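You operate a simulated robot arm through the tools that you are given. There is no shell and no other tool. Be economical: measure what you need, move in short steps, check, and stop when the job is done.

You run a simulated two-armed robot. Do the job below in one go: nothing can be reset, and whatever is moved stays where it is left.

## Task
Wipe the oil smear off the nest plate, rack its pin and turn the model knob to 2.
Fine: use the wiping pad and put it back; the pin goes in the free socket. Set down upright: wiping pad. What is to be rubbed or washed off counts as gone when no trace of it is left.

The check looks at the end state, three seconds after you hand in, the way a careful person would. Anything else that was tipped, shoved, dropped, spilled or broken makes it a failure.

## Robot
Two 6-joint arms with fingered hands on one trunk that stands fixed in place. Base frame: the origin is at the foot of the trunk, x ahead of it, y to its left, z up. Units: mm, rad, N and s.
The left shoulder is at [20, 157, 829], the right one opposite. With the tool pointing down near the work surface each hand reaches from about 280 to 820 mm from the base axis, measured 20 degrees to its own side. Payload 4.1 kg a hand.
The tool frame of a hand sits at the grasp point between the pads (the TCP): z along the fingers, y along the line on which they close. The tips reach 33 mm beyond it. The gripper opens to 112 mm. The gripper's body begins 39 mm behind the TCP. The gripper is a hand of 4 fingers: y runs from the thumb to the fingers, the wrist lies at [-16, -118, -200] in the tool frame, and closing takes about 1.5 s.
Orientation is that of the tool frame in the base frame, as a unit quaternion [w, x, y, z]. With the fingers straight down and the wrist toward the robot, the tool's x, y and z point along [0, 1, 0], [1, 0, 0] and [0, 0, -1] of the base frame.

## Interface
- The arms move only by the tool step_arm. It takes "left_moves", "right_moves" or both (then of equal length, played together; a hand with none holds still); each is a list of rows, each an object (a shift or turn left out is 0, a gripper value left out holds the last) with "slide": the shift along the tool's x, y, z in units of 400 mm (1.0 is 400 mm), a list of three; "angular": the turn, a rotation vector about the tool's x, y, z in units of 60 degrees (1.0 is 60 degrees), a list of three. In form: [{"slide": [tx, ty, tz], "angular": [wx, wy, wz]}, ...]. A call has 1 to 12 rows; each row is the pose to reach, as a shift and turn from the pose commanded when the call began, along the tool's axes at that moment. "left_claw" and "right_claw" are, for a hand that has rows, the closure in counts, from 0 (fully open) to 255 (shut), set as the call begins (left out, the last holds). A call with a number of a shift or a turn outside -1 to 1 is refused whole. Rows are played at 5 a second. More than 50 mm and 0.15 rad between two rows, or a gripper value outside its range, and nothing of the call is played. Where a pose cannot be reached the arm comes as near as it can. A force on the tool above 40 N (or 10 N above the force at the start of the call, whichever is more), or a blocked arm, ends the call early, and 0.2 s more pass. Each finger travels about 72 mm/s and halts on what it meets, pressing with about 22 N; the grip force reading is that of the motor and also rises with nothing between the fingers. The clock runs only during rows and for 0.2 s after the last one: add rows that repeat a pose to give the fingers time. The reply holds the time, the measured pose of the TCP, the force on the tool along the base axes, the opening and the grip force, in the units named above and with some noise, with the torque about the TCP (base axes, N m) and any sound that the robot's microphone picked up.
- Cameras (640 x 400 px; columns grow to the right, rows downward): "scene" is now at [64.7, 9.7, 1474.5]; the picture's right is [0.09, -1.00, 0.00], its down [-0.62, -0.06, -0.79] and it looks along [0.78, 0.07, -0.62] (base axes); focal length 332 px, centre (320, 200). "left" rides on the left gripper at [-66, -89, -130] in its tool frame; the picture's right is [-0.79, -0.29, 0.54], its down [0.55, -0.71, 0.43] and it looks along [0.26, 0.64, 0.72] (tool axes); focal length 247 px, centre (320, 200). "right" rides on the right gripper at [66, -89, -130] in its tool frame; the picture's right is [-0.79, 0.29, -0.54], its down [-0.55, -0.71, 0.44] and it looks along [-0.26, 0.64, 0.72] (tool axes); focal length 247 px, centre (320, 200). There is no depth. A picture from a camera that has moved, and an enlarged one, comes with that camera's place and axes in the base frame and with its lens. The place of the scene camera against the robot may be out by one fixed shift of up to 25 mm in any direction.
- camera(camera): a new picture of that camera. The clock stands still meanwhile.
- preshape(shape, hand): the hand has 4 fingers and takes this shape, open, in about a second: jaw (thumb against the fingers, like two jaws); tri (thumb and two fingers); tip (a fingertip pinch); poke (one finger out to press); point (the index stretched); flat (the hand flat); cup (the hand cupped); fist (a fist). The gripper value then closes the fingers along that shape, each until it touches; the sizes above hold for jaw. It gives what a move gives, with no picture.
- turn_head(pan, tilt): turns the head with the scene camera to pan (to the left, within 1.501 rad either way) and tilt (down, from -0.506 to 1.204), counted from straight ahead of the robot. It gives what a move gives.
- close_up(camera, box): a new picture of the part [left, top, right, bottom] of that camera's present view, enlarged. The clock stands still meanwhile.
- sign_off(): hands the job in; it is judged then, once.

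Work in short steps. Places have to be worked out from the pictures, the camera data and where the tool is seen: move nearer, look again, correct. Check each grasp and each placing, and mend what went wrong. You have 120 turns and 78 pictures in all, those below and enlarged ones among them. Open the grippers and draw the arms clear of the work before you hand the job in, unless the task says otherwise; then end with one line.

The tools are called by a JSON object that holds its "method" and its "body". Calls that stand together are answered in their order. step_arm: Moves the arms, as the interface text tells. Its arguments: {"type":"object","properties":{"left_moves":{"type":"array","items":{"type":"object","properties":{"slide":{"type":"array","items":{"type":"number"}},"angular":{"type":"array","items":{"type":"number"}}}}},"left_claw":{"type":"number"},"right_moves":{"type":"array","items":{"type":"object","properties":{"slide":{"type":"array","items":{"type":"number"}},"angular":{"type":"array","items":{"type":"number"}}}}},"right_claw":{"type":"number"}},"required":[]} The other tools are called the same way: preshape (shape, hand) gives the hand a shape; turn_head (pan, tilt) turns the head that bears the scene camera; camera (camera) takes a picture; close_up (camera, box) takes an enlarged picture of a part of a camera's view; sign_off () hands the job in.

At the start:

```text
time_s: 0.0
left_tool_pos: [469.6, 210.2, 1161.1]
left_orientation: [0.001, 0.707, 0.707, 0.0]
left_force: [-0.3, 0.1, 0.4]
left_wrist_torque: [-0.01, 0.02, -0.03]
left_finger_gap: 111.7
left_finger_force: 0.0
left_shape: jaw
right_tool_pos: [414.0, -209.0, 1232.0]
right_orientation: [0.0, 0.707, 0.707, 0.0]
right_force: [-0.1, 0.5, 0.4]
right_wrist_torque: [-0.02, 0.01, -0.01]
right_finger_gap: 111.5
right_finger_force: 0.0
right_shape: jaw
head pan, tilt: [0.094, 0.667]
```

scene: 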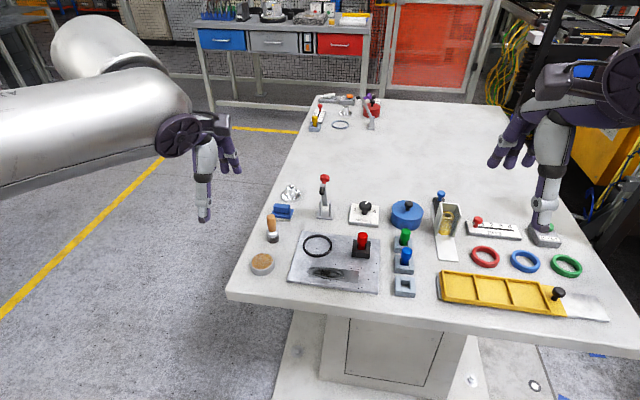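
right: 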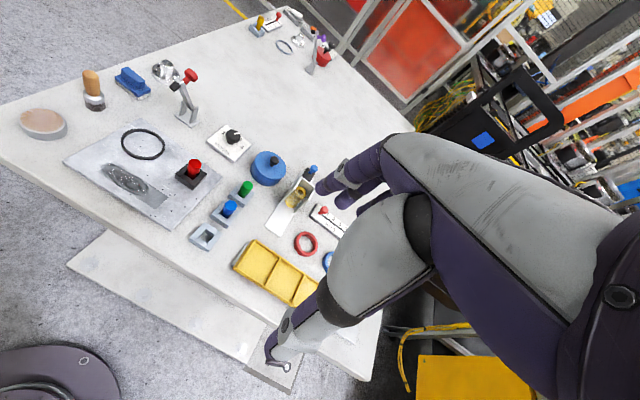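
left: 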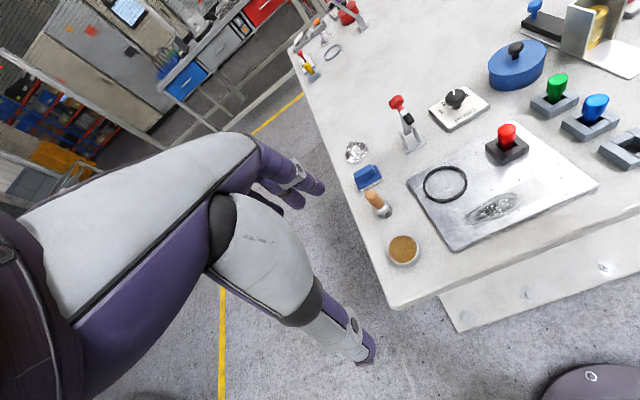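

The plate with its smear, the red pin in a holder, the row of sockets and the knob plate are all in view. I'll take enlarged views to identify them.

{"method": "close_up", "body": {"camera": "scene", "box": [230, 160, 430, 310]}}

{"method": "close_up", "body": {"camera": "left", "box": [330, 60, 640, 280]}}

{"method": "close_up", "body": {"camera": "scene", "box": [340, 190, 420, 240]}}

```text
2.67 times, centred on (330, 235) of scene
camera zoom: at [64.7, 9.7, 1474.5], right [0.09, -1.0, 0.0], down [-0.62, -0.06, -0.79], along [0.78, 0.07, -0.62], focal length 887 px, centre (293, 107)
```

zoom: 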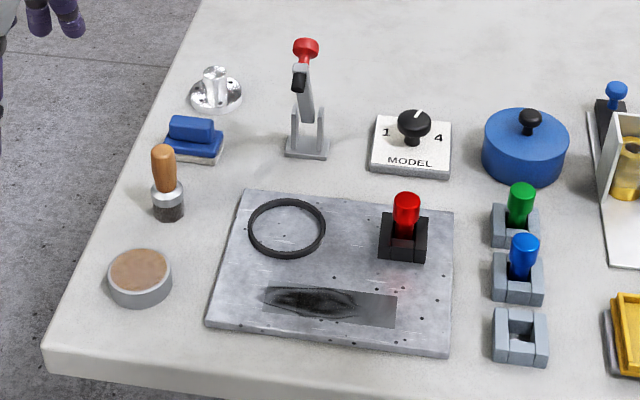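

```text
1.82 times, centred on (485, 170) of left
camera zoom: at [378.7, 144.6, 1291.7], right [-0.29, -0.79, -0.54], down [-0.71, 0.55, -0.44], along [0.64, 0.26, -0.72], focal length 449 px, centre (20, 254)
```

zoom: 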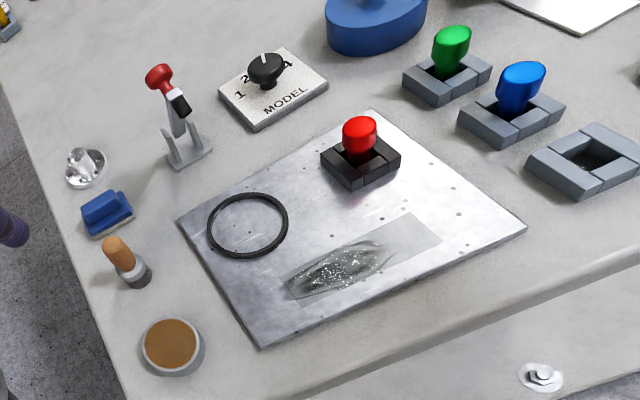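

```text
8.00 times, centred on (380, 215) of scene
camera zoom: at [64.7, 9.7, 1474.5], right [0.09, -1.0, 0.0], down [-0.62, -0.06, -0.79], along [0.78, 0.07, -0.62], focal length 2660 px, centre (-160, 80)
```

zoom: 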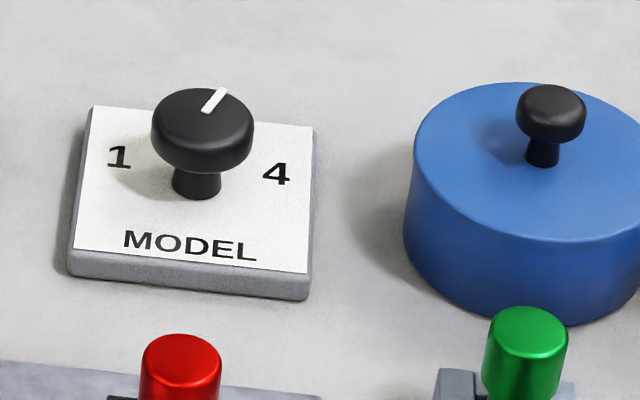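

The pad is likely the blue block with the pale sole, and the free socket is the nearest one in the row. I'll move the left hand nearer to triangulate heights and places.

{"method": "step_arm", "body": {"left_moves": [{"slide": [-0.03, 0.085, 0.055]}, {"slide": [-0.06, 0.17, 0.11]}, {"slide": [-0.09, 0.255, 0.165]}, {"slide": [-0.12, 0.34, 0.22]}, {"slide": [-0.15, 0.425, 0.275]}, {"slide": [-0.15, 0.425, 0.275]}]}}

{"method": "camera", "body": {"camera": "left"}}

{"method": "camera", "body": {"camera": "scene"}}

```text
time_s: 1.4
left_tool_pos: [639.4, 150.2, 1051.7]
left_orientation: [0.001, 0.708, 0.706, 0.0]
left_force: [0.0, -0.8, 0.3]
left_wrist_torque: [0.02, -0.03, 0.0]
left_finger_gap: 111.7
left_finger_force: 0.1
left_shape: jaw
right_tool_pos: [414.0, -208.8, 1231.9]
right_orientation: [0.0, 0.707, 0.707, -0.001]
right_force: [-0.3, 0.6, -0.5]
right_wrist_torque: [0.02, 0.0, 0.0]
right_finger_gap: 111.6
right_finger_force: 0.0
right_shape: jaw
head pan, tilt: [0.094, 0.667]
```

```text
71 pictures are left
camera left: at [548.6, 85.0, 1181.7], right [-0.29, -0.79, -0.54], down [-0.71, 0.55, -0.44], along [0.64, 0.26, -0.72], focal length 247 px, centre (320, 200)
```

left: 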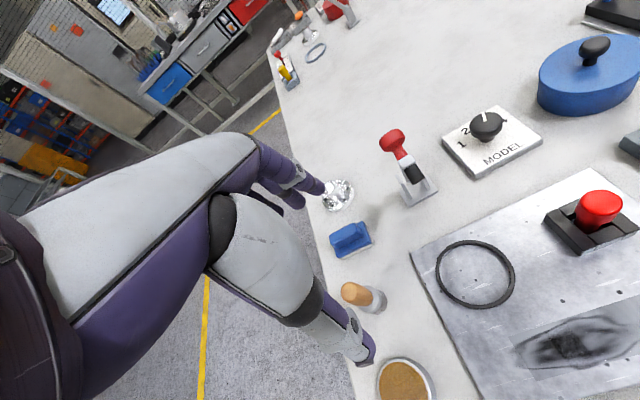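

```text
70 pictures are left
```

scene: 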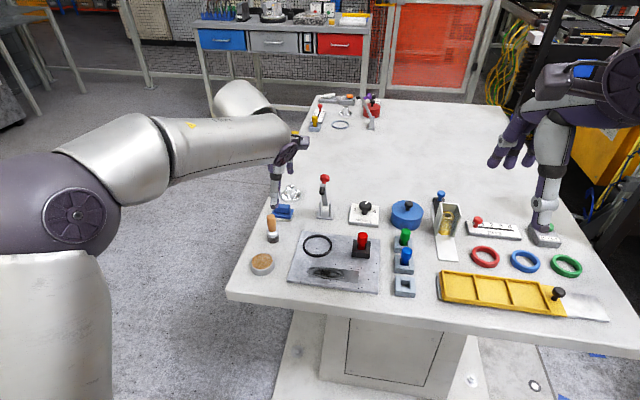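

Triangulation puts the pad centre near (727, 176, 872), the knob top near (736, -40, 908) and the pin top near (610, -38, 918). I'll zoom in on the pad and knob.

{"method": "close_up", "body": {"camera": "left", "box": [300, 160, 440, 300]}}

{"method": "close_up", "body": {"camera": "left", "box": [430, 80, 560, 190]}}

{"method": "close_up", "body": {"camera": "scene", "box": [240, 170, 310, 230]}}

```text
2.86 times, centred on (370, 230) of left
camera zoom: at [548.6, 85.0, 1181.7], right [-0.29, -0.79, -0.54], down [-0.71, 0.55, -0.44], along [0.64, 0.26, -0.72], focal length 706 px, centre (177, 114)
```

zoom: 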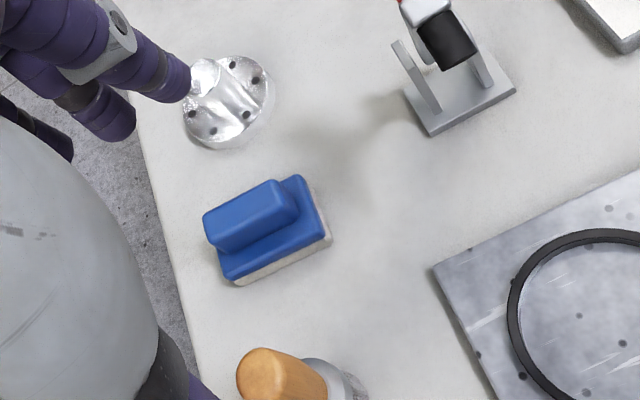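

```text
3.64 times, centred on (495, 135) of left
camera zoom: at [548.6, 85.0, 1181.7], right [-0.29, -0.79, -0.54], down [-0.71, 0.55, -0.44], along [0.64, 0.26, -0.72], focal length 898 px, centre (-316, 436)
```

zoom: 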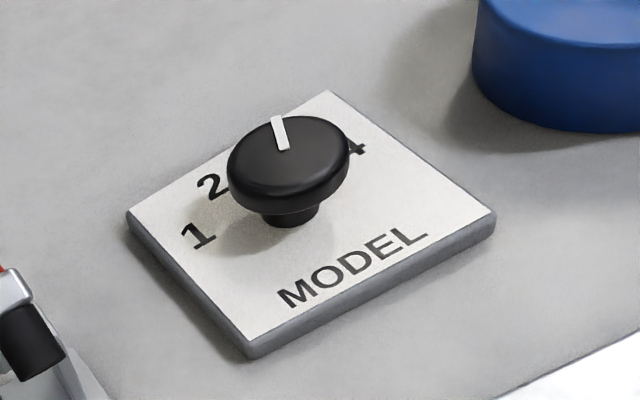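

```text
6.67 times, centred on (275, 200) of scene
camera zoom: at [64.5, 9.8, 1474.5], right [0.09, -1.0, 0.0], down [-0.62, -0.06, -0.79], along [0.78, 0.07, -0.62], focal length 2217 px, centre (620, 200)
```

zoom: 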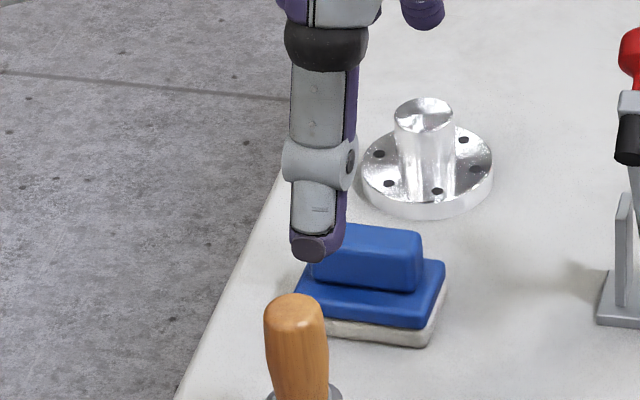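

The knob points at 3 and needs to turn back to 2. The pad is a block with a handle along y, so I'll go above it with the fingers half closed.

{"method": "step_arm", "body": {"left_moves": [{"slide": [0.022, 0.074, 0.07], "angular": [0, 0, 0.05]}, {"slide": [0.044, 0.148, 0.14], "angular": [0, 0, 0.1]}, {"slide": [0.065, 0.2215, 0.2], "angular": [0, 0, 0.108]}, {"slide": [0.065, 0.2215, 0.2], "angular": [0, 0, 0.108]}, {"slide": [0.065, 0.2215, 0.2], "angular": [0, 0, 0.108]}], "left_claw": 110}}

{"method": "camera", "body": {"camera": "left"}}

{"method": "close_up", "body": {"camera": "scene", "box": [220, 130, 340, 280]}}

```text
time_s: 2.6
left_tool_pos: [726.7, 175.7, 971.1]
left_orientation: [0.002, 0.746, 0.665, 0.0]
left_force: [0.7, -0.6, -0.1]
left_wrist_torque: [-0.02, 0.02, 0.02]
left_finger_gap: 64.1
left_finger_force: 0.1
left_shape: jaw
right_tool_pos: [414.9, -208.1, 1232.8]
right_orientation: [-0.001, 0.707, 0.707, 0.0]
right_force: [0.6, -0.9, -0.2]
right_wrist_torque: [0.0, 0.0, 0.01]
right_finger_gap: 111.7
right_finger_force: 0.0
right_shape: jaw
head pan, tilt: [0.094, 0.667]
```

```text
66 pictures are left
camera left: at [631.1, 121.3, 1102.3], right [-0.37, -0.76, -0.54], down [-0.64, 0.63, -0.44], along [0.67, 0.18, -0.72], focal length 247 px, centre (320, 200)
```

left: 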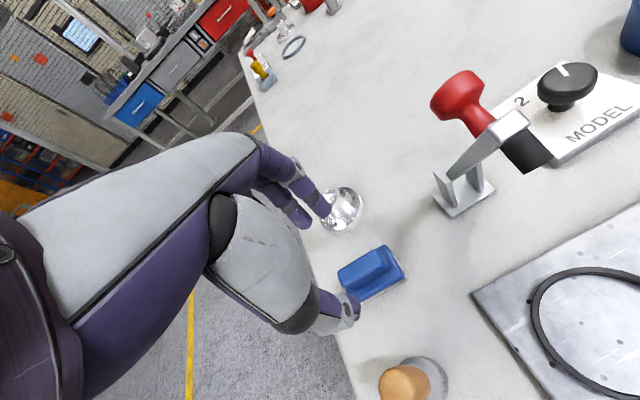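

```text
2.67 times, centred on (280, 205) of scene
camera zoom: at [64.7, 9.7, 1474.5], right [0.09, -1.0, 0.0], down [-0.62, -0.06, -0.79], along [0.78, 0.07, -0.62], focal length 887 px, centre (427, 187)
```

zoom: 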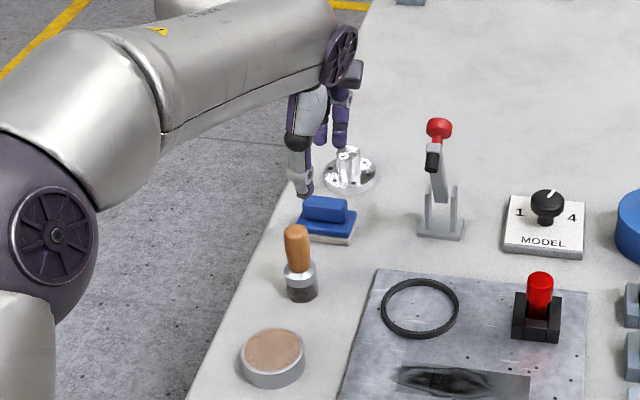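

The new view shows the hand nearly over the pad handle, about 5 mm off in y. I'll descend until the tips are beside the handle.

{"method": "step_arm", "body": {"left_moves": [{"slide": [-0.012, 0.0065, 0.05], "angular": [0, 0, 0.03]}, {"slide": [-0.012, 0.0065, 0.1], "angular": [0, 0, 0.03]}, {"slide": [-0.012, 0.0065, 0.14], "angular": [0, 0, 0.03]}, {"slide": [-0.012, 0.0065, 0.165], "angular": [0, 0, 0.03]}]}}

{"method": "close_up", "body": {"camera": "left", "box": [260, 160, 480, 380]}}

{"method": "close_up", "body": {"camera": "scene", "box": [240, 160, 320, 240]}}

```text
time_s: 3.6
left_tool_pos: [728.5, 170.5, 906.1]
left_orientation: [0.001, 0.757, 0.653, 0.001]
left_force: [0.1, -0.4, -0.4]
left_wrist_torque: [0.02, 0.03, 0.03]
left_finger_gap: 64.0
left_finger_force: 0.1
left_shape: jaw
right_tool_pos: [414.8, -208.6, 1232.8]
right_orientation: [0.0, 0.707, 0.707, 0.0]
right_force: [-0.6, 0.3, -0.2]
right_wrist_torque: [0.01, -0.01, 0.02]
right_finger_gap: 111.8
right_finger_force: 0.1
right_shape: jaw
head pan, tilt: [0.094, 0.667]
```

```text
1.82 times, centred on (370, 270) of left
camera zoom: at [631.2, 118.2, 1036.1], right [-0.4, -0.74, -0.54], down [-0.62, 0.65, -0.44], along [0.67, 0.16, -0.72], focal length 449 px, centre (229, 73)
```

zoom: 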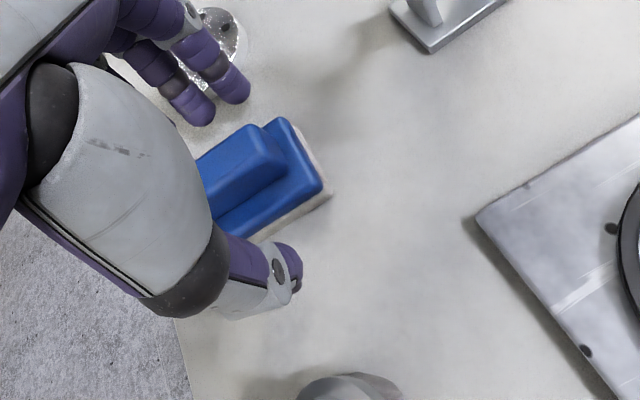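

```text
5.00 times, centred on (280, 200) of scene
camera zoom: at [64.6, 9.7, 1474.5], right [0.09, -1.0, 0.0], down [-0.62, -0.06, -0.79], along [0.78, 0.07, -0.62], focal length 1663 px, centre (520, 200)
```

zoom: 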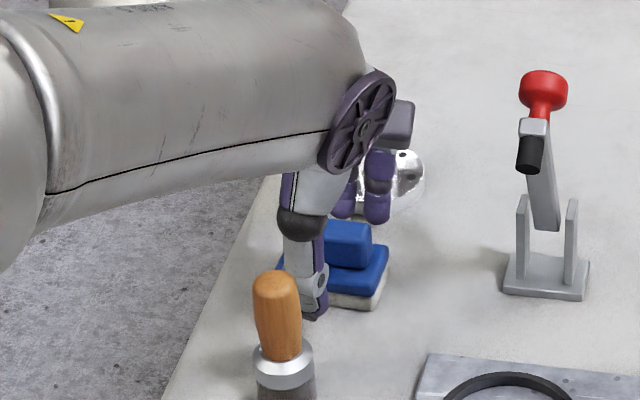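

The fingers straddle the handle. I'll lift 4 mm to keep clear of the base, then close and read the gap.

{"method": "step_arm", "body": {"left_moves": [{"slide": [0, 0, -0.01]}, {"slide": [0, 0, -0.01]}, {"slide": [0, 0, -0.01]}, {"slide": [0, 0, -0.01]}, {"slide": [0, 0, -0.01]}, {"slide": [0, 0, -0.01]}, {"slide": [0, 0, -0.01]}], "left_claw": 255}}

{"method": "close_up", "body": {"camera": "left", "box": [260, 160, 480, 380]}}

```text
time_s: 5.2
left_tool_pos: [730.0, 170.8, 911.8]
left_orientation: [0.002, 0.757, 0.654, 0.002]
left_force: [2.6, 0.4, 16.4]
left_wrist_torque: [0.0, -0.27, 0.08]
left_finger_gap: 22.4
left_finger_force: 21.9
left_shape: jaw
right_tool_pos: [413.0, -208.6, 1232.3]
right_orientation: [0.001, 0.706, 0.708, 0.0]
right_force: [0.3, 0.5, 0.0]
right_wrist_torque: [0.0, 0.07, 0.02]
right_finger_gap: 111.4
right_finger_force: 0.1
right_shape: jaw
head pan, tilt: [0.094, 0.667]
```

```text
1.82 times, centred on (370, 270) of left
camera zoom: at [631.1, 118.5, 1041.6], right [-0.4, -0.74, -0.54], down [-0.62, 0.65, -0.44], along [0.68, 0.16, -0.72], focal length 449 px, centre (229, 73)
```

zoom: 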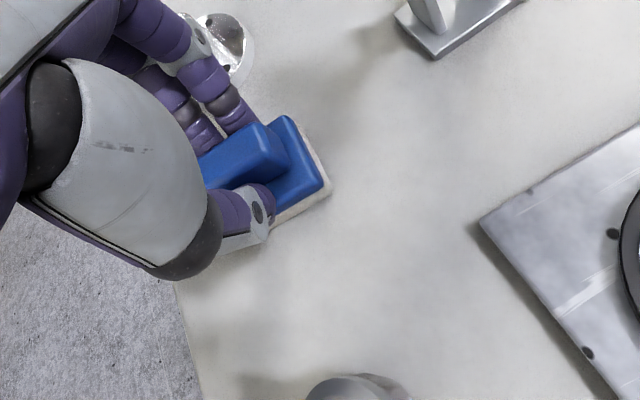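

The gap is 22 mm and both sides are on the handle. The pad's home pose is TCP (730, 171, 911). I'll lift and check.

{"method": "step_arm", "body": {"left_moves": [{"slide": [0, 0, -0.03]}, {"slide": [0, 0, -0.09]}, {"slide": [0, 0, -0.18]}, {"slide": [0, 0, -0.27]}, {"slide": [0, 0, -0.27]}]}}

{"method": "camera", "body": {"camera": "left"}}

{"method": "close_up", "body": {"camera": "scene", "box": [240, 130, 400, 300]}}

```text
time_s: 6.4
left_tool_pos: [728.5, 171.4, 1017.5]
left_orientation: [0.001, 0.757, 0.654, -0.001]
left_force: [1.3, -0.1, -1.4]
left_wrist_torque: [-0.01, -0.01, 0.02]
left_finger_gap: 21.6
left_finger_force: 22.1
left_shape: jaw
right_tool_pos: [414.3, -208.2, 1232.2]
right_orientation: [0.0, 0.707, 0.707, 0.0]
right_force: [0.2, -0.1, -0.2]
right_wrist_torque: [0.02, 0.01, 0.0]
right_finger_gap: 111.7
right_finger_force: 0.0
right_shape: jaw
head pan, tilt: [0.094, 0.667]
```

```text
61 pictures are left
camera left: at [631.3, 118.4, 1148.7], right [-0.4, -0.74, -0.54], down [-0.62, 0.65, -0.44], along [0.67, 0.16, -0.72], focal length 247 px, centre (320, 200)
```

left: 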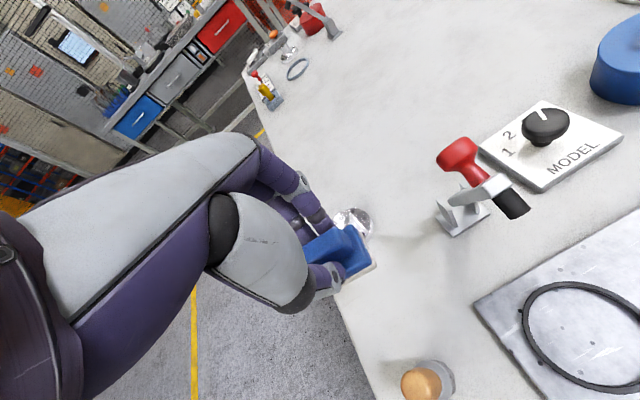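

```text
2.35 times, centred on (320, 215) of scene
camera zoom: at [64.8, 9.7, 1474.5], right [0.09, -1.0, 0.0], down [-0.62, -0.06, -0.79], along [0.78, 0.07, -0.62], focal length 782 px, centre (320, 165)
```

zoom: 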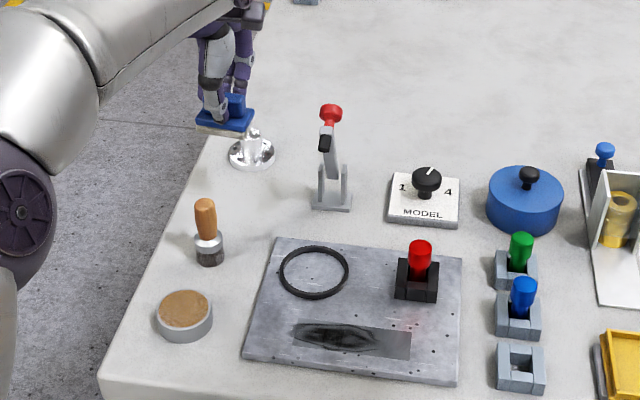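

The pad came up level. I'll move it back and right, over the front of the plate, to see the smear with the wrist camera.

{"method": "step_arm", "body": {"left_moves": [{"slide": [-0.06, -0.087, 0]}, {"slide": [-0.12, -0.174, 0]}, {"slide": [-0.18, -0.261, 0]}, {"slide": [-0.24, -0.348, 0]}, {"slide": [-0.3, -0.435, 0]}, {"slide": [-0.357, -0.523, 0]}, {"slide": [-0.357, -0.523, 0]}]}}

{"method": "camera", "body": {"camera": "left"}}

```text
time_s: 8.0
left_tool_pos: [500.7, 59.1, 1017.0]
left_orientation: [0.001, 0.757, 0.653, 0.0]
left_force: [0.5, 0.3, -1.1]
left_wrist_torque: [-0.02, 0.06, -0.01]
left_finger_gap: 21.6
left_finger_force: 22.3
left_shape: jaw
right_tool_pos: [414.0, -208.5, 1233.3]
right_orientation: [0.0, 0.707, 0.707, 0.001]
right_force: [-0.6, -0.3, -0.1]
right_wrist_torque: [-0.01, 0.0, -0.01]
right_finger_gap: 111.7
right_finger_force: 0.0
right_shape: jaw
head pan, tilt: [0.094, 0.667]
```

```text
59 pictures are left
camera left: at [402.8, 7.8, 1148.0], right [-0.4, -0.74, -0.54], down [-0.62, 0.65, -0.44], along [0.67, 0.16, -0.72], focal length 247 px, centre (320, 200)
```

left: 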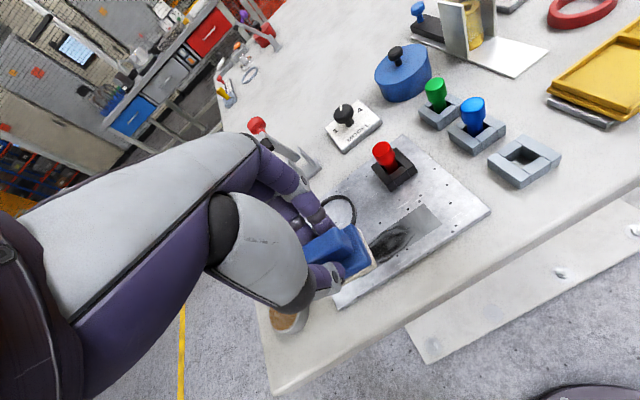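

The film on the plate spans about x 524–565, y -33 to 89. I'll move over its left end, align the yaw and come down to a little above contact.

{"method": "step_arm", "body": {"left_moves": [{"slide": [0.024, 0.052, 0.05], "angular": [0, 0, -0.04]}, {"slide": [0.048, 0.105, 0.1], "angular": [0, 0, -0.083]}, {"slide": [0.048, 0.105, 0.16], "angular": [0, 0, -0.083]}, {"slide": [0.048, 0.105, 0.205], "angular": [0, 0, -0.083]}, {"slide": [0.048, 0.105, 0.205], "angular": [0, 0, -0.083]}]}}

{"method": "camera", "body": {"camera": "left"}}

{"method": "close_up", "body": {"camera": "scene", "box": [280, 200, 420, 310]}}

```text
time_s: 9.2
left_tool_pos: [546.5, 72.0, 934.0]
left_orientation: [0.002, 0.727, 0.686, 0.0]
left_force: [0.5, -0.6, -0.7]
left_wrist_torque: [-0.01, -0.02, 0.0]
left_finger_gap: 21.6
left_finger_force: 22.5
left_shape: jaw
right_tool_pos: [414.0, -209.4, 1232.1]
right_orientation: [0.0, 0.706, 0.708, 0.0]
right_force: [-0.5, 0.3, -0.6]
right_wrist_torque: [0.0, -0.04, 0.04]
right_finger_gap: 111.6
right_finger_force: 0.0
right_shape: jaw
head pan, tilt: [0.094, 0.667]
```

```text
58 pictures are left
camera left: at [452.5, 12.1, 1065.3], right [-0.33, -0.77, -0.54], down [-0.68, 0.59, -0.44], along [0.66, 0.22, -0.72], focal length 247 px, centre (320, 200)
```

left: 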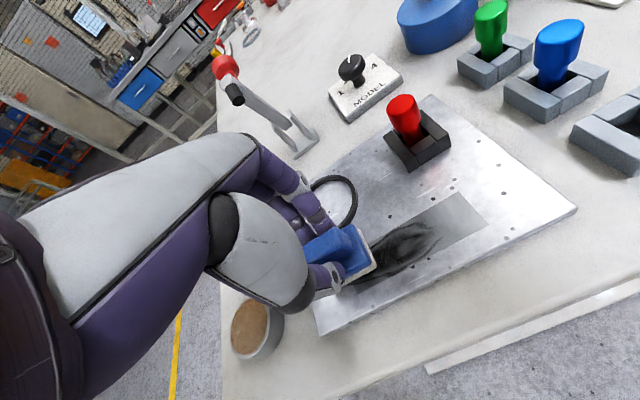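

```text
3.64 times, centred on (350, 255) of scene
camera zoom: at [64.7, 9.7, 1474.5], right [0.09, -1.0, 0.0], down [-0.62, -0.06, -0.79], along [0.78, 0.07, -0.62], focal length 1209 px, centre (211, 0)
```

zoom: 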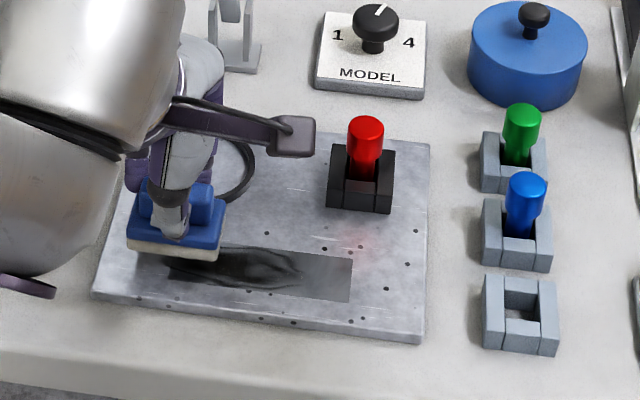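

The pad is over the left end of the smear, clear of the ring. I'll go down in small steps to find contact.

{"method": "step_arm", "body": {"left_moves": [{"slide": [0, 0, 0.015]}, {"slide": [0, 0, 0.025]}, {"slide": [0, 0, 0.03]}, {"slide": [0, 0, 0.03]}]}}

```text
time_s: 10.2
left_tool_pos: [546.1, 73.0, 923.1]
left_orientation: [0.001, 0.728, 0.686, 0.0]
left_force: [0.5, 0.4, -2.0]
left_wrist_torque: [-0.02, 0.02, -0.01]
left_finger_gap: 21.6
left_finger_force: 22.1
left_shape: jaw
right_tool_pos: [413.6, -207.7, 1233.1]
right_orientation: [0.0, 0.707, 0.707, -0.001]
right_force: [0.7, -0.8, -0.3]
right_wrist_torque: [0.0, 0.04, 0.02]
right_finger_gap: 111.6
right_finger_force: 0.1
right_shape: jaw
head pan, tilt: [0.094, 0.667]
```

No contact at 923 yet, so I'll go further in small steps.

{"method": "step_arm", "body": {"left_moves": [{"slide": [0, 0, 0.005]}, {"slide": [0, 0, 0.01]}, {"slide": [0, 0, 0.015]}, {"slide": [0, 0, 0.015]}]}}

```text
time_s: 11.3
left_tool_pos: [547.7, 72.3, 920.1]
left_orientation: [0.004, 0.727, 0.686, 0.004]
left_force: [-0.1, -0.1, 5.2]
left_wrist_torque: [0.0, -0.02, 0.02]
left_finger_gap: 21.3
left_finger_force: 21.7
left_shape: jaw
right_tool_pos: [415.4, -207.8, 1233.2]
right_orientation: [-0.001, 0.708, 0.707, 0.0]
right_force: [-0.5, 0.0, 0.1]
right_wrist_torque: [-0.01, -0.01, -0.01]
right_finger_gap: 111.5
right_finger_force: 0.0
right_shape: jaw
head pan, tilt: [0.094, 0.667]
stopped in row 4 (left hand): the force on the tool passed its limit at 41 N (the readings are from after the stop); the commanded pose is now the measured one
```

Contact is at about 920 with 5 N. I'll press half a millimetre more and stroke along the film to the right and back.

{"method": "step_arm", "body": {"left_moves": [{"slide": [0.02, 0, 0.0015]}, {"slide": [-0.03, 0, 0.0015]}, {"slide": [-0.08, 0, 0.0015]}, {"slide": [-0.13, 0, 0.0015]}, {"slide": [-0.18, 0, 0.0015]}, {"slide": [-0.23, 0, 0.0015]}, {"slide": [-0.23, 0, 0.0015]}]}}

{"method": "close_up", "body": {"camera": "scene", "box": [280, 200, 420, 310]}}

```text
time_s: 12.9
left_tool_pos: [541.5, -18.2, 922.5]
left_orientation: [0.004, 0.727, 0.686, 0.003]
left_force: [0.3, 5.4, 15.4]
left_wrist_torque: [0.17, -0.1, -0.02]
left_finger_gap: 21.4
left_finger_force: 22.1
left_shape: jaw
right_tool_pos: [414.3, -208.7, 1232.6]
right_orientation: [0.0, 0.708, 0.707, 0.0]
right_force: [-0.1, 0.5, -0.3]
right_wrist_torque: [0.02, -0.01, -0.02]
right_finger_gap: 111.5
right_finger_force: 0.1
right_shape: jaw
head pan, tilt: [0.094, 0.667]
```

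```text
3.64 times, centred on (350, 255) of scene
camera zoom: at [64.3, 9.9, 1474.6], right [0.09, -1.0, 0.0], down [-0.62, -0.06, -0.79], along [0.78, 0.07, -0.62], focal length 1209 px, centre (211, 0)
```

zoom: 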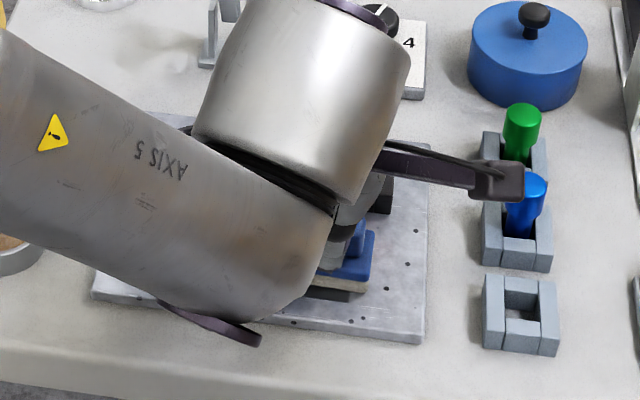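

The pressing force is 15 N at the right end. I'll stroke back and forth over a rear lane and a front lane.

{"method": "step_arm", "body": {"left_moves": [{"slide": [0.0, 0.025, 0]}, {"slide": [0.05, 0.025, 0]}, {"slide": [0.1, 0.025, 0]}, {"slide": [0.15, 0.025, 0]}, {"slide": [0.2, 0.025, 0]}, {"slide": [0.25, 0.025, 0]}, {"slide": [0.25, -0.025, 0]}, {"slide": [0.19, -0.025, 0]}, {"slide": [0.13, -0.025, 0]}, {"slide": [0.07, -0.025, 0]}, {"slide": [0.01, -0.025, 0]}, {"slide": [-0.01, -0.025, 0]}]}}

```text
time_s: 15.5
left_tool_pos: [532.3, -24.3, 922.2]
left_orientation: [0.005, 0.728, 0.686, 0.003]
left_force: [0.2, 6.2, 26.7]
left_wrist_torque: [0.29, -0.1, 0.05]
left_finger_gap: 21.7
left_finger_force: 21.9
left_shape: jaw
right_tool_pos: [413.6, -207.0, 1233.2]
right_orientation: [0.0, 0.707, 0.707, 0.0]
right_force: [0.1, -0.3, -0.5]
right_wrist_torque: [0.0, 0.01, -0.01]
right_finger_gap: 111.4
right_finger_force: 0.0
right_shape: jaw
head pan, tilt: [0.094, 0.667]
```

Now I'll lift and back off to see the plate.

{"method": "step_arm", "body": {"left_moves": [{"slide": [0, 0, -0.1]}, {"slide": [0.05, -0.03, -0.2]}, {"slide": [0.15, -0.09, -0.22]}, {"slide": [0.25, -0.15, -0.24]}, {"slide": [0.25, -0.15, -0.24]}]}}

{"method": "camera", "body": {"camera": "left"}}

{"method": "close_up", "body": {"camera": "scene", "box": [280, 200, 420, 310]}}

```text
time_s: 16.7
left_tool_pos: [477.8, 80.1, 1015.8]
left_orientation: [0.004, 0.727, 0.686, 0.002]
left_force: [-0.6, 0.2, -0.3]
left_wrist_torque: [-0.01, 0.0, 0.02]
left_finger_gap: 21.2
left_finger_force: 22.1
left_shape: jaw
right_tool_pos: [414.0, -209.3, 1231.8]
right_orientation: [0.0, 0.707, 0.707, 0.0]
right_force: [-0.5, 0.7, -0.2]
right_wrist_torque: [-0.02, 0.0, 0.03]
right_finger_gap: 111.5
right_finger_force: 0.1
right_shape: jaw
head pan, tilt: [0.094, 0.667]
```

```text
55 pictures are left
camera left: at [382.2, 20.7, 1145.3], right [-0.33, -0.78, -0.54], down [-0.67, 0.59, -0.44], along [0.66, 0.22, -0.72], focal length 247 px, centre (320, 200)
```

left: 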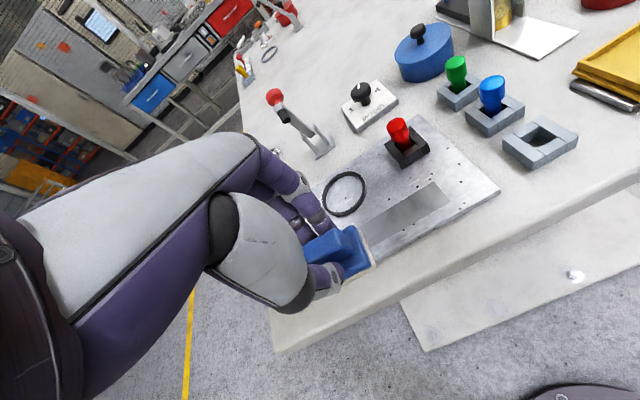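

```text
3.64 times, centred on (350, 255) of scene
camera zoom: at [64.8, 9.6, 1474.5], right [0.09, -1.0, 0.0], down [-0.62, -0.06, -0.79], along [0.78, 0.07, -0.62], focal length 1209 px, centre (211, 0)
```

zoom: 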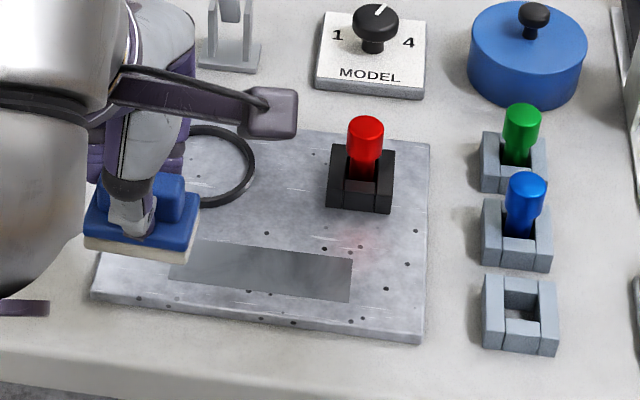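

The dark smear is gone and the grey rectangle looks like the plate's own surface. I'll zoom in to check for traces.

{"method": "close_up", "body": {"camera": "left", "box": [345, 165, 465, 275]}}

{"method": "close_up", "body": {"camera": "scene", "box": [310, 255, 370, 295]}}

```text
3.64 times, centred on (405, 220) of left
camera zoom: at [382.2, 20.7, 1145.3], right [-0.33, -0.78, -0.54], down [-0.67, 0.59, -0.44], along [0.66, 0.22, -0.72], focal length 898 px, centre (11, 127)
```

zoom: 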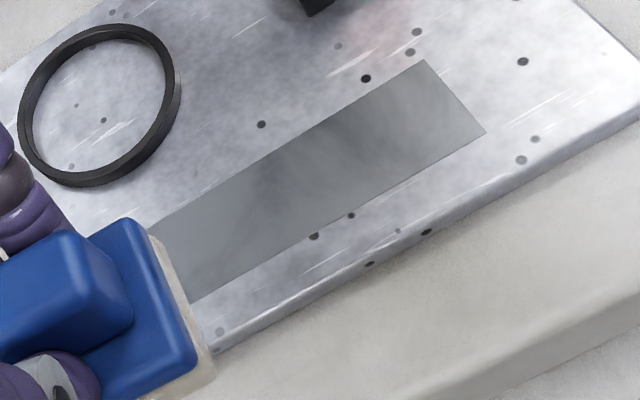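

```text
10.00 times, centred on (340, 275) of scene
camera zoom: at [64.8, 9.6, 1474.5], right [0.09, -1.0, 0.0], down [-0.62, -0.06, -0.79], along [0.78, 0.07, -0.62], focal length 3325 px, centre (120, -550)
```

zoom: 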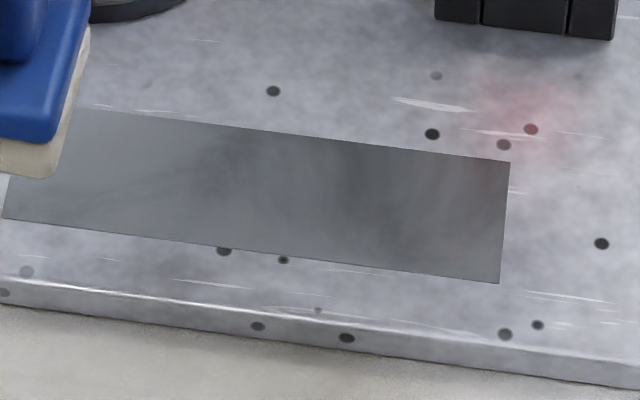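

There's faint darker shading in the middle that may be residue, so I'll give it another round of strokes at the same height.

{"method": "step_arm", "body": {"left_moves": [{"slide": [-0.08, 0.05, 0.02]}, {"slide": [-0.16, 0.1, 0.04]}, {"slide": [-0.23, 0.15, 0.06]}, {"slide": [-0.23, 0.15, 0.14]}, {"slide": [-0.23, 0.15, 0.2]}, {"slide": [-0.23, 0.15, 0.23]}, {"slide": [-0.23, 0.15, 0.239]}]}}

{"method": "step_arm", "body": {"left_moves": [{"slide": [-0.02, 0, 0]}, {"slide": [0.04, 0, 0]}, {"slide": [0.1, 0, 0]}, {"slide": [0.16, 0, 0]}, {"slide": [0.22, 0, 0]}, {"slide": [0.24, 0, 0]}, {"slide": [0.24, 0.025, 0]}, {"slide": [0.18, 0.025, 0]}, {"slide": [0.12, 0.025, 0]}, {"slide": [0.06, 0.025, 0]}, {"slide": [0.0, 0.025, 0]}, {"slide": [-0.01, 0.025, 0]}]}}

{"method": "step_arm", "body": {"left_moves": [{"slide": [0, 0.025, 0]}, {"slide": [0.06, 0.025, 0]}, {"slide": [0.12, 0.025, 0]}, {"slide": [0.18, 0.025, 0]}, {"slide": [0.24, 0.025, 0]}, {"slide": [0.24, 0, 0]}, {"slide": [0.18, 0, 0]}, {"slide": [0.12, 0, 0]}, {"slide": [0.06, 0, 0]}, {"slide": [0.12, 0.0, 0]}, {"slide": [0.06, 0.0, 0]}, {"slide": [0.0, 0.0, 0]}]}}

```text
time_s: 18.3
left_tool_pos: [533.4, -15.5, 921.9]
left_orientation: [0.005, 0.727, 0.687, 0.002]
left_force: [-1.1, 0.4, 6.1]
left_wrist_torque: [-0.04, -0.07, 0.01]
left_finger_gap: 21.1
left_finger_force: 22.3
left_shape: jaw
right_tool_pos: [414.0, -209.3, 1233.5]
right_orientation: [0.001, 0.707, 0.707, 0.0]
right_force: [0.2, -0.2, -0.4]
right_wrist_torque: [0.01, -0.01, 0.0]
right_finger_gap: 111.6
right_finger_force: 0.0
right_shape: jaw
head pan, tilt: [0.094, 0.667]
```

```text
time_s: 20.9
left_tool_pos: [542.6, -18.9, 921.1]
left_orientation: [0.004, 0.728, 0.686, 0.002]
left_force: [1.1, 4.9, 15.6]
left_wrist_torque: [0.18, -0.08, 0.04]
left_finger_gap: 21.5
left_finger_force: 22.4
left_shape: jaw
right_tool_pos: [414.5, -207.9, 1232.8]
right_orientation: [0.0, 0.707, 0.707, 0.0]
right_force: [-0.3, -0.5, 0.8]
right_wrist_torque: [-0.02, 0.03, -0.01]
right_finger_gap: 111.6
right_finger_force: 0.1
right_shape: jaw
head pan, tilt: [0.094, 0.667]
```

```text
time_s: 23.5
left_tool_pos: [542.5, -19.1, 921.6]
left_orientation: [0.005, 0.727, 0.687, 0.002]
left_force: [0.7, 6.1, 21.2]
left_wrist_torque: [0.28, -0.11, 0.03]
left_finger_gap: 21.2
left_finger_force: 22.2
left_shape: jaw
right_tool_pos: [413.2, -207.5, 1233.4]
right_orientation: [0.0, 0.707, 0.707, 0.0]
right_force: [-0.9, 0.3, -0.9]
right_wrist_torque: [-0.03, 0.04, -0.01]
right_finger_gap: 111.6
right_finger_force: 0.1
right_shape: jaw
head pan, tilt: [0.094, 0.667]
```

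Another full round went well. I'll lift and go to the left so the whole patch is uncovered.

{"method": "step_arm", "body": {"left_moves": [{"slide": [0, 0, -0.12]}, {"slide": [0, 0, -0.24]}, {"slide": [0.1, 0.03, -0.25]}, {"slide": [0.2, 0.07, -0.25]}, {"slide": [0.3, 0.11, -0.25]}, {"slide": [0.4, 0.15, -0.25]}, {"slide": [0.458, 0.166, -0.25]}, {"slide": [0.458, 0.166, -0.25]}]}}

{"method": "close_up", "body": {"camera": "scene", "box": [280, 225, 390, 300]}}

{"method": "camera", "body": {"camera": "left"}}

```text
time_s: 25.3
left_tool_pos: [619.5, 161.0, 1019.9]
left_orientation: [0.005, 0.728, 0.686, 0.002]
left_force: [0.4, -0.6, -1.4]
left_wrist_torque: [-0.01, -0.02, -0.01]
left_finger_gap: 21.2
left_finger_force: 21.9
left_shape: jaw
right_tool_pos: [414.7, -209.1, 1232.1]
right_orientation: [0.0, 0.707, 0.707, -0.001]
right_force: [0.0, 0.6, 0.7]
right_wrist_torque: [0.0, -0.02, 0.02]
right_finger_gap: 111.4
right_finger_force: 0.0
right_shape: jaw
head pan, tilt: [0.094, 0.667]
```

```text
5.33 times, centred on (335, 262) of scene
camera zoom: at [64.7, 9.7, 1474.5], right [0.09, -1.0, 0.0], down [-0.62, -0.06, -0.79], along [0.78, 0.07, -0.62], focal length 1774 px, centre (240, -133)
```

zoom: 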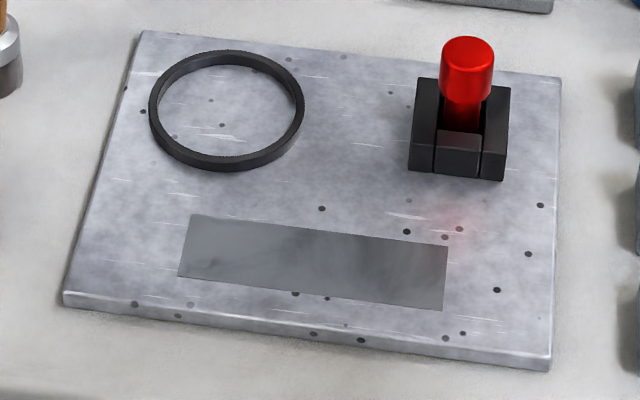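

```text
50 pictures are left
camera left: at [524.4, 100.2, 1150.5], right [-0.33, -0.78, -0.54], down [-0.67, 0.59, -0.44], along [0.66, 0.22, -0.72], focal length 247 px, centre (320, 200)
```

left: 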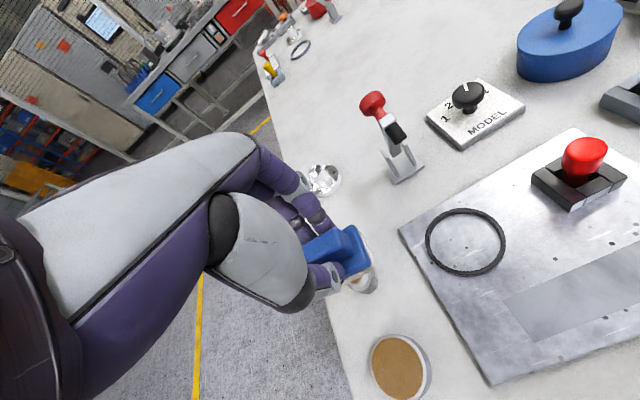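

The second round left the shading unchanged, so it's plate texture and the smear is gone. Now I'll carry the pad back above its home spot.

{"method": "step_arm", "body": {"left_moves": [{"slide": [0.01, 0.1, -0.04], "angular": [0.005, 0.002, 0.04]}, {"slide": [0.03, 0.19, -0.04], "angular": [0.0097, 0.0034, 0.0825]}, {"slide": [0.04, 0.272, -0.02], "angular": [0.0097, 0.0034, 0.0825]}, {"slide": [0.04, 0.272, 0.08], "angular": [0.0097, 0.0034, 0.0825]}, {"slide": [0.04, 0.272, 0.18], "angular": [0.0097, 0.0034, 0.0825]}, {"slide": [0.04, 0.272, 0.23], "angular": [0.0097, 0.0034, 0.0825]}, {"slide": [0.04, 0.272, 0.23], "angular": [0.0097, 0.0034, 0.0825]}]}}

{"method": "camera", "body": {"camera": "left"}}

{"method": "close_up", "body": {"camera": "scene", "box": [240, 170, 310, 230]}}

```text
time_s: 26.9
left_tool_pos: [727.6, 169.6, 929.9]
left_orientation: [0.0, 0.756, 0.654, 0.001]
left_force: [-0.8, -0.2, -0.8]
left_wrist_torque: [0.0, -0.01, 0.01]
left_finger_gap: 20.8
left_finger_force: 21.7
left_shape: jaw
right_tool_pos: [414.3, -208.7, 1233.1]
right_orientation: [0.0, 0.707, 0.707, 0.0]
right_force: [1.3, 0.4, -0.2]
right_wrist_torque: [0.02, -0.03, 0.0]
right_finger_gap: 111.5
right_finger_force: 0.1
right_shape: jaw
head pan, tilt: [0.094, 0.667]
```

```text
49 pictures are left
camera left: at [630.6, 115.7, 1060.8], right [-0.4, -0.74, -0.54], down [-0.62, 0.65, -0.43], along [0.67, 0.16, -0.72], focal length 247 px, centre (320, 200)
```

left: 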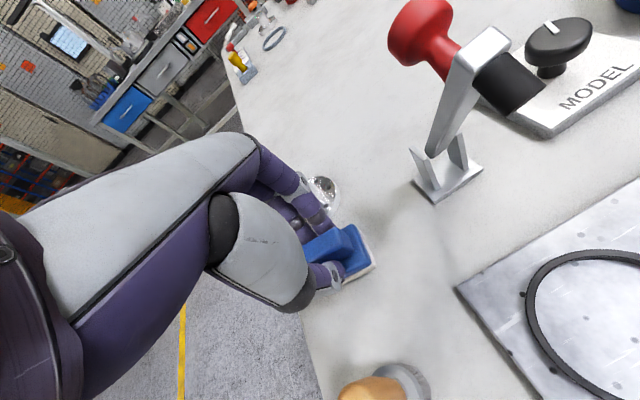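

```text
6.67 times, centred on (275, 200) of scene
camera zoom: at [64.7, 9.7, 1474.5], right [0.09, -1.0, 0.0], down [-0.62, -0.06, -0.79], along [0.78, 0.07, -0.62], focal length 2217 px, centre (620, 200)
```

zoom: 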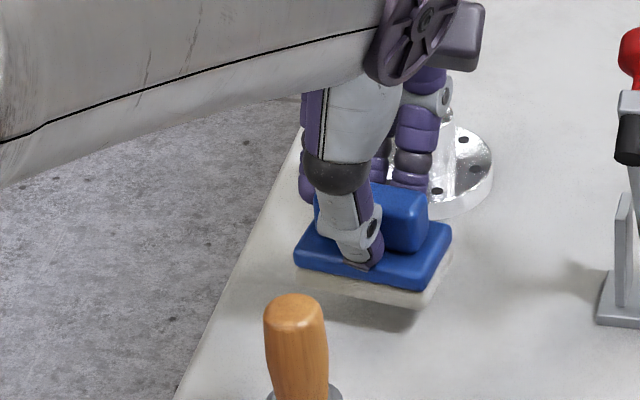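

The pad sits right above its spot. I'll lower it gently.

{"method": "step_arm", "body": {"left_moves": [{"slide": [0.003, 0.003, 0.02]}, {"slide": [0.003, 0.003, 0.035]}, {"slide": [0.003, 0.003, 0.04]}, {"slide": [0.003, 0.003, 0.0425]}, {"slide": [0.003, 0.003, 0.045]}]}}

```text
time_s: 28.1
left_tool_pos: [730.8, 170.3, 912.6]
left_orientation: [-0.001, 0.757, 0.654, 0.0]
left_force: [0.7, 0.2, 1.9]
left_wrist_torque: [-0.04, -0.04, 0.01]
left_finger_gap: 20.8
left_finger_force: 22.2
left_shape: jaw
right_tool_pos: [413.2, -209.8, 1232.9]
right_orientation: [0.0, 0.708, 0.707, 0.0]
right_force: [-1.1, 0.1, 0.1]
right_wrist_torque: [0.0, 0.0, 0.0]
right_finger_gap: 111.6
right_finger_force: 0.0
right_shape: jaw
head pan, tilt: [0.094, 0.667]
```

First touch is at 912.6. I'll open the fingers to the earlier partial width while holding still.

{"method": "step_arm", "body": {"left_moves": [{"slide": [0, 0, 0.001]}, {"slide": [0, 0, 0.001]}, {"slide": [0, 0, 0.001]}, {"slide": [0, 0, 0.001]}, {"slide": [0, 0, 0.001]}], "left_claw": 110}}

{"method": "step_arm", "body": {"left_moves": [{"slide": [0, 0, -0.05]}, {"slide": [0, 0, -0.14]}, {"slide": [0, 0, -0.24]}, {"slide": [0, -0.1, -0.28]}, {"slide": [-0.05, -0.2, -0.3]}, {"slide": [-0.05, -0.2, -0.3]}]}}

{"method": "close_up", "body": {"camera": "left", "box": [270, 120, 510, 320]}}

{"method": "close_up", "body": {"camera": "scene", "box": [240, 150, 400, 280]}}

```text
time_s: 29.3
left_tool_pos: [731.4, 169.6, 912.5]
left_orientation: [0.0, 0.756, 0.654, 0.001]
left_force: [0.5, 1.3, 1.0]
left_wrist_torque: [0.01, 0.0, 0.01]
left_finger_gap: 63.3
left_finger_force: 0.1
left_shape: jaw
right_tool_pos: [413.8, -208.3, 1232.2]
right_orientation: [0.001, 0.707, 0.707, 0.0]
right_force: [-0.9, -0.4, 0.4]
right_wrist_torque: [0.0, 0.01, 0.01]
right_finger_gap: 111.4
right_finger_force: 0.0
right_shape: jaw
head pan, tilt: [0.094, 0.667]
```

```text
time_s: 30.7
left_tool_pos: [648.2, 161.2, 1030.4]
left_orientation: [-0.001, 0.757, 0.654, 0.001]
left_force: [1.2, -0.1, -0.5]
left_wrist_torque: [-0.02, 0.03, 0.03]
left_finger_gap: 63.5
left_finger_force: 0.1
left_shape: jaw
right_tool_pos: [413.5, -208.8, 1232.2]
right_orientation: [0.0, 0.707, 0.707, 0.0]
right_force: [-0.9, 0.6, -1.0]
right_wrist_torque: [-0.03, 0.0, 0.0]
right_finger_gap: 111.8
right_finger_force: 0.0
right_shape: jaw
head pan, tilt: [0.094, 0.667]
```

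```text
2.00 times, centred on (390, 220) of left
camera zoom: at [550.2, 108.7, 1160.6], right [-0.4, -0.74, -0.54], down [-0.62, 0.65, -0.43], along [0.67, 0.16, -0.72], focal length 494 px, centre (180, 160)
```

zoom: 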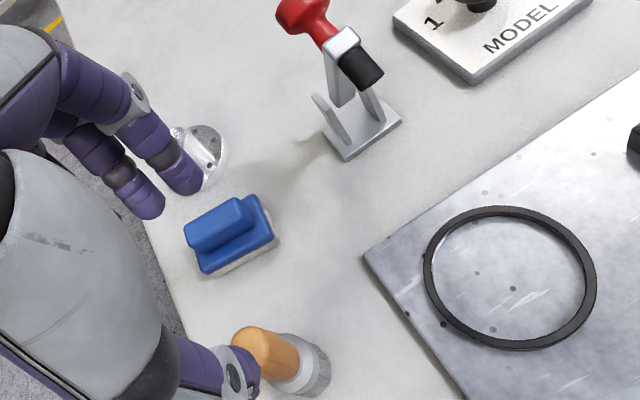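

```text
3.08 times, centred on (320, 215) of scene
camera zoom: at [64.8, 9.7, 1474.5], right [0.09, -1.0, 0.0], down [-0.62, -0.06, -0.79], along [0.78, 0.07, -0.62], focal length 1023 px, centre (320, 154)
```

zoom: 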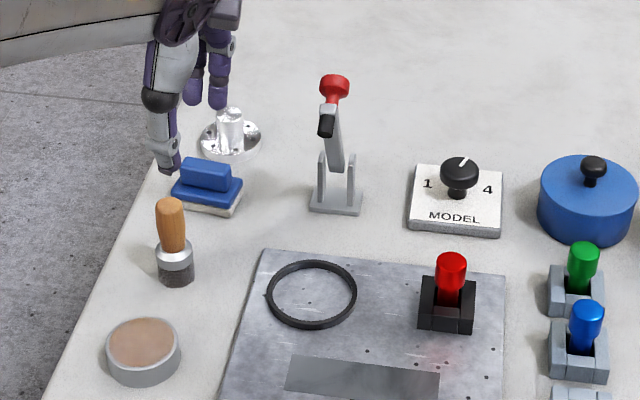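

The pad is back, upright, in place. I'll retract the left arm and bring the right hand over for the pin.

{"method": "step_arm", "body": {"left_moves": [{"slide": [0.036, -0.09, -0.05]}, {"slide": [0.073, -0.18, -0.1]}, {"slide": [0.11, -0.27, -0.15]}, {"slide": [0.146, -0.36, -0.2]}, {"slide": [0.183, -0.4515, -0.25]}, {"slide": [0.183, -0.4515, -0.25]}, {"slide": [0.183, -0.4515, -0.25]}], "right_moves": [{"slide": [0, 0, 0]}, {"slide": [0.06, 0.053, 0.0665]}, {"slide": [0.12, 0.106, 0.133]}, {"slide": [0.18, 0.159, 0.2]}, {"slide": [0.24, 0.212, 0.266]}, {"slide": [0.2975, 0.265, 0.3325]}, {"slide": [0.2975, 0.265, 0.3325]}]}}

{"method": "camera", "body": {"camera": "right"}}

{"method": "camera", "body": {"camera": "scene"}}

```text
time_s: 32.3
left_tool_pos: [480.4, 260.5, 1133.2]
left_orientation: [0.0, 0.756, 0.654, 0.001]
left_force: [-0.2, -0.4, 0.3]
left_wrist_torque: [0.02, 0.0, 0.02]
left_finger_gap: 63.5
left_finger_force: 0.0
left_shape: jaw
right_tool_pos: [520.6, -90.2, 1100.4]
right_orientation: [-0.001, 0.707, 0.707, 0.0]
right_force: [-0.4, -0.1, -0.2]
right_wrist_torque: [0.03, -0.02, -0.02]
right_finger_gap: 111.6
right_finger_force: 0.0
right_shape: jaw
head pan, tilt: [0.094, 0.667]
```

```text
45 pictures are left
camera right: at [431.8, -24.1, 1229.2], right [0.29, -0.79, 0.54], down [-0.71, -0.55, -0.44], along [0.64, -0.26, -0.72], focal length 247 px, centre (320, 200)
```

right: 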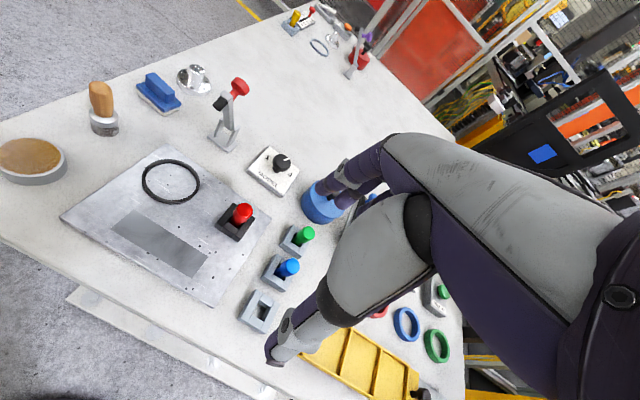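

```text
44 pictures are left
```

scene: 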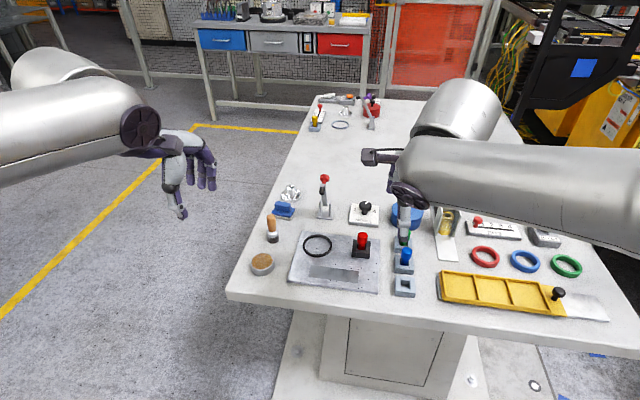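

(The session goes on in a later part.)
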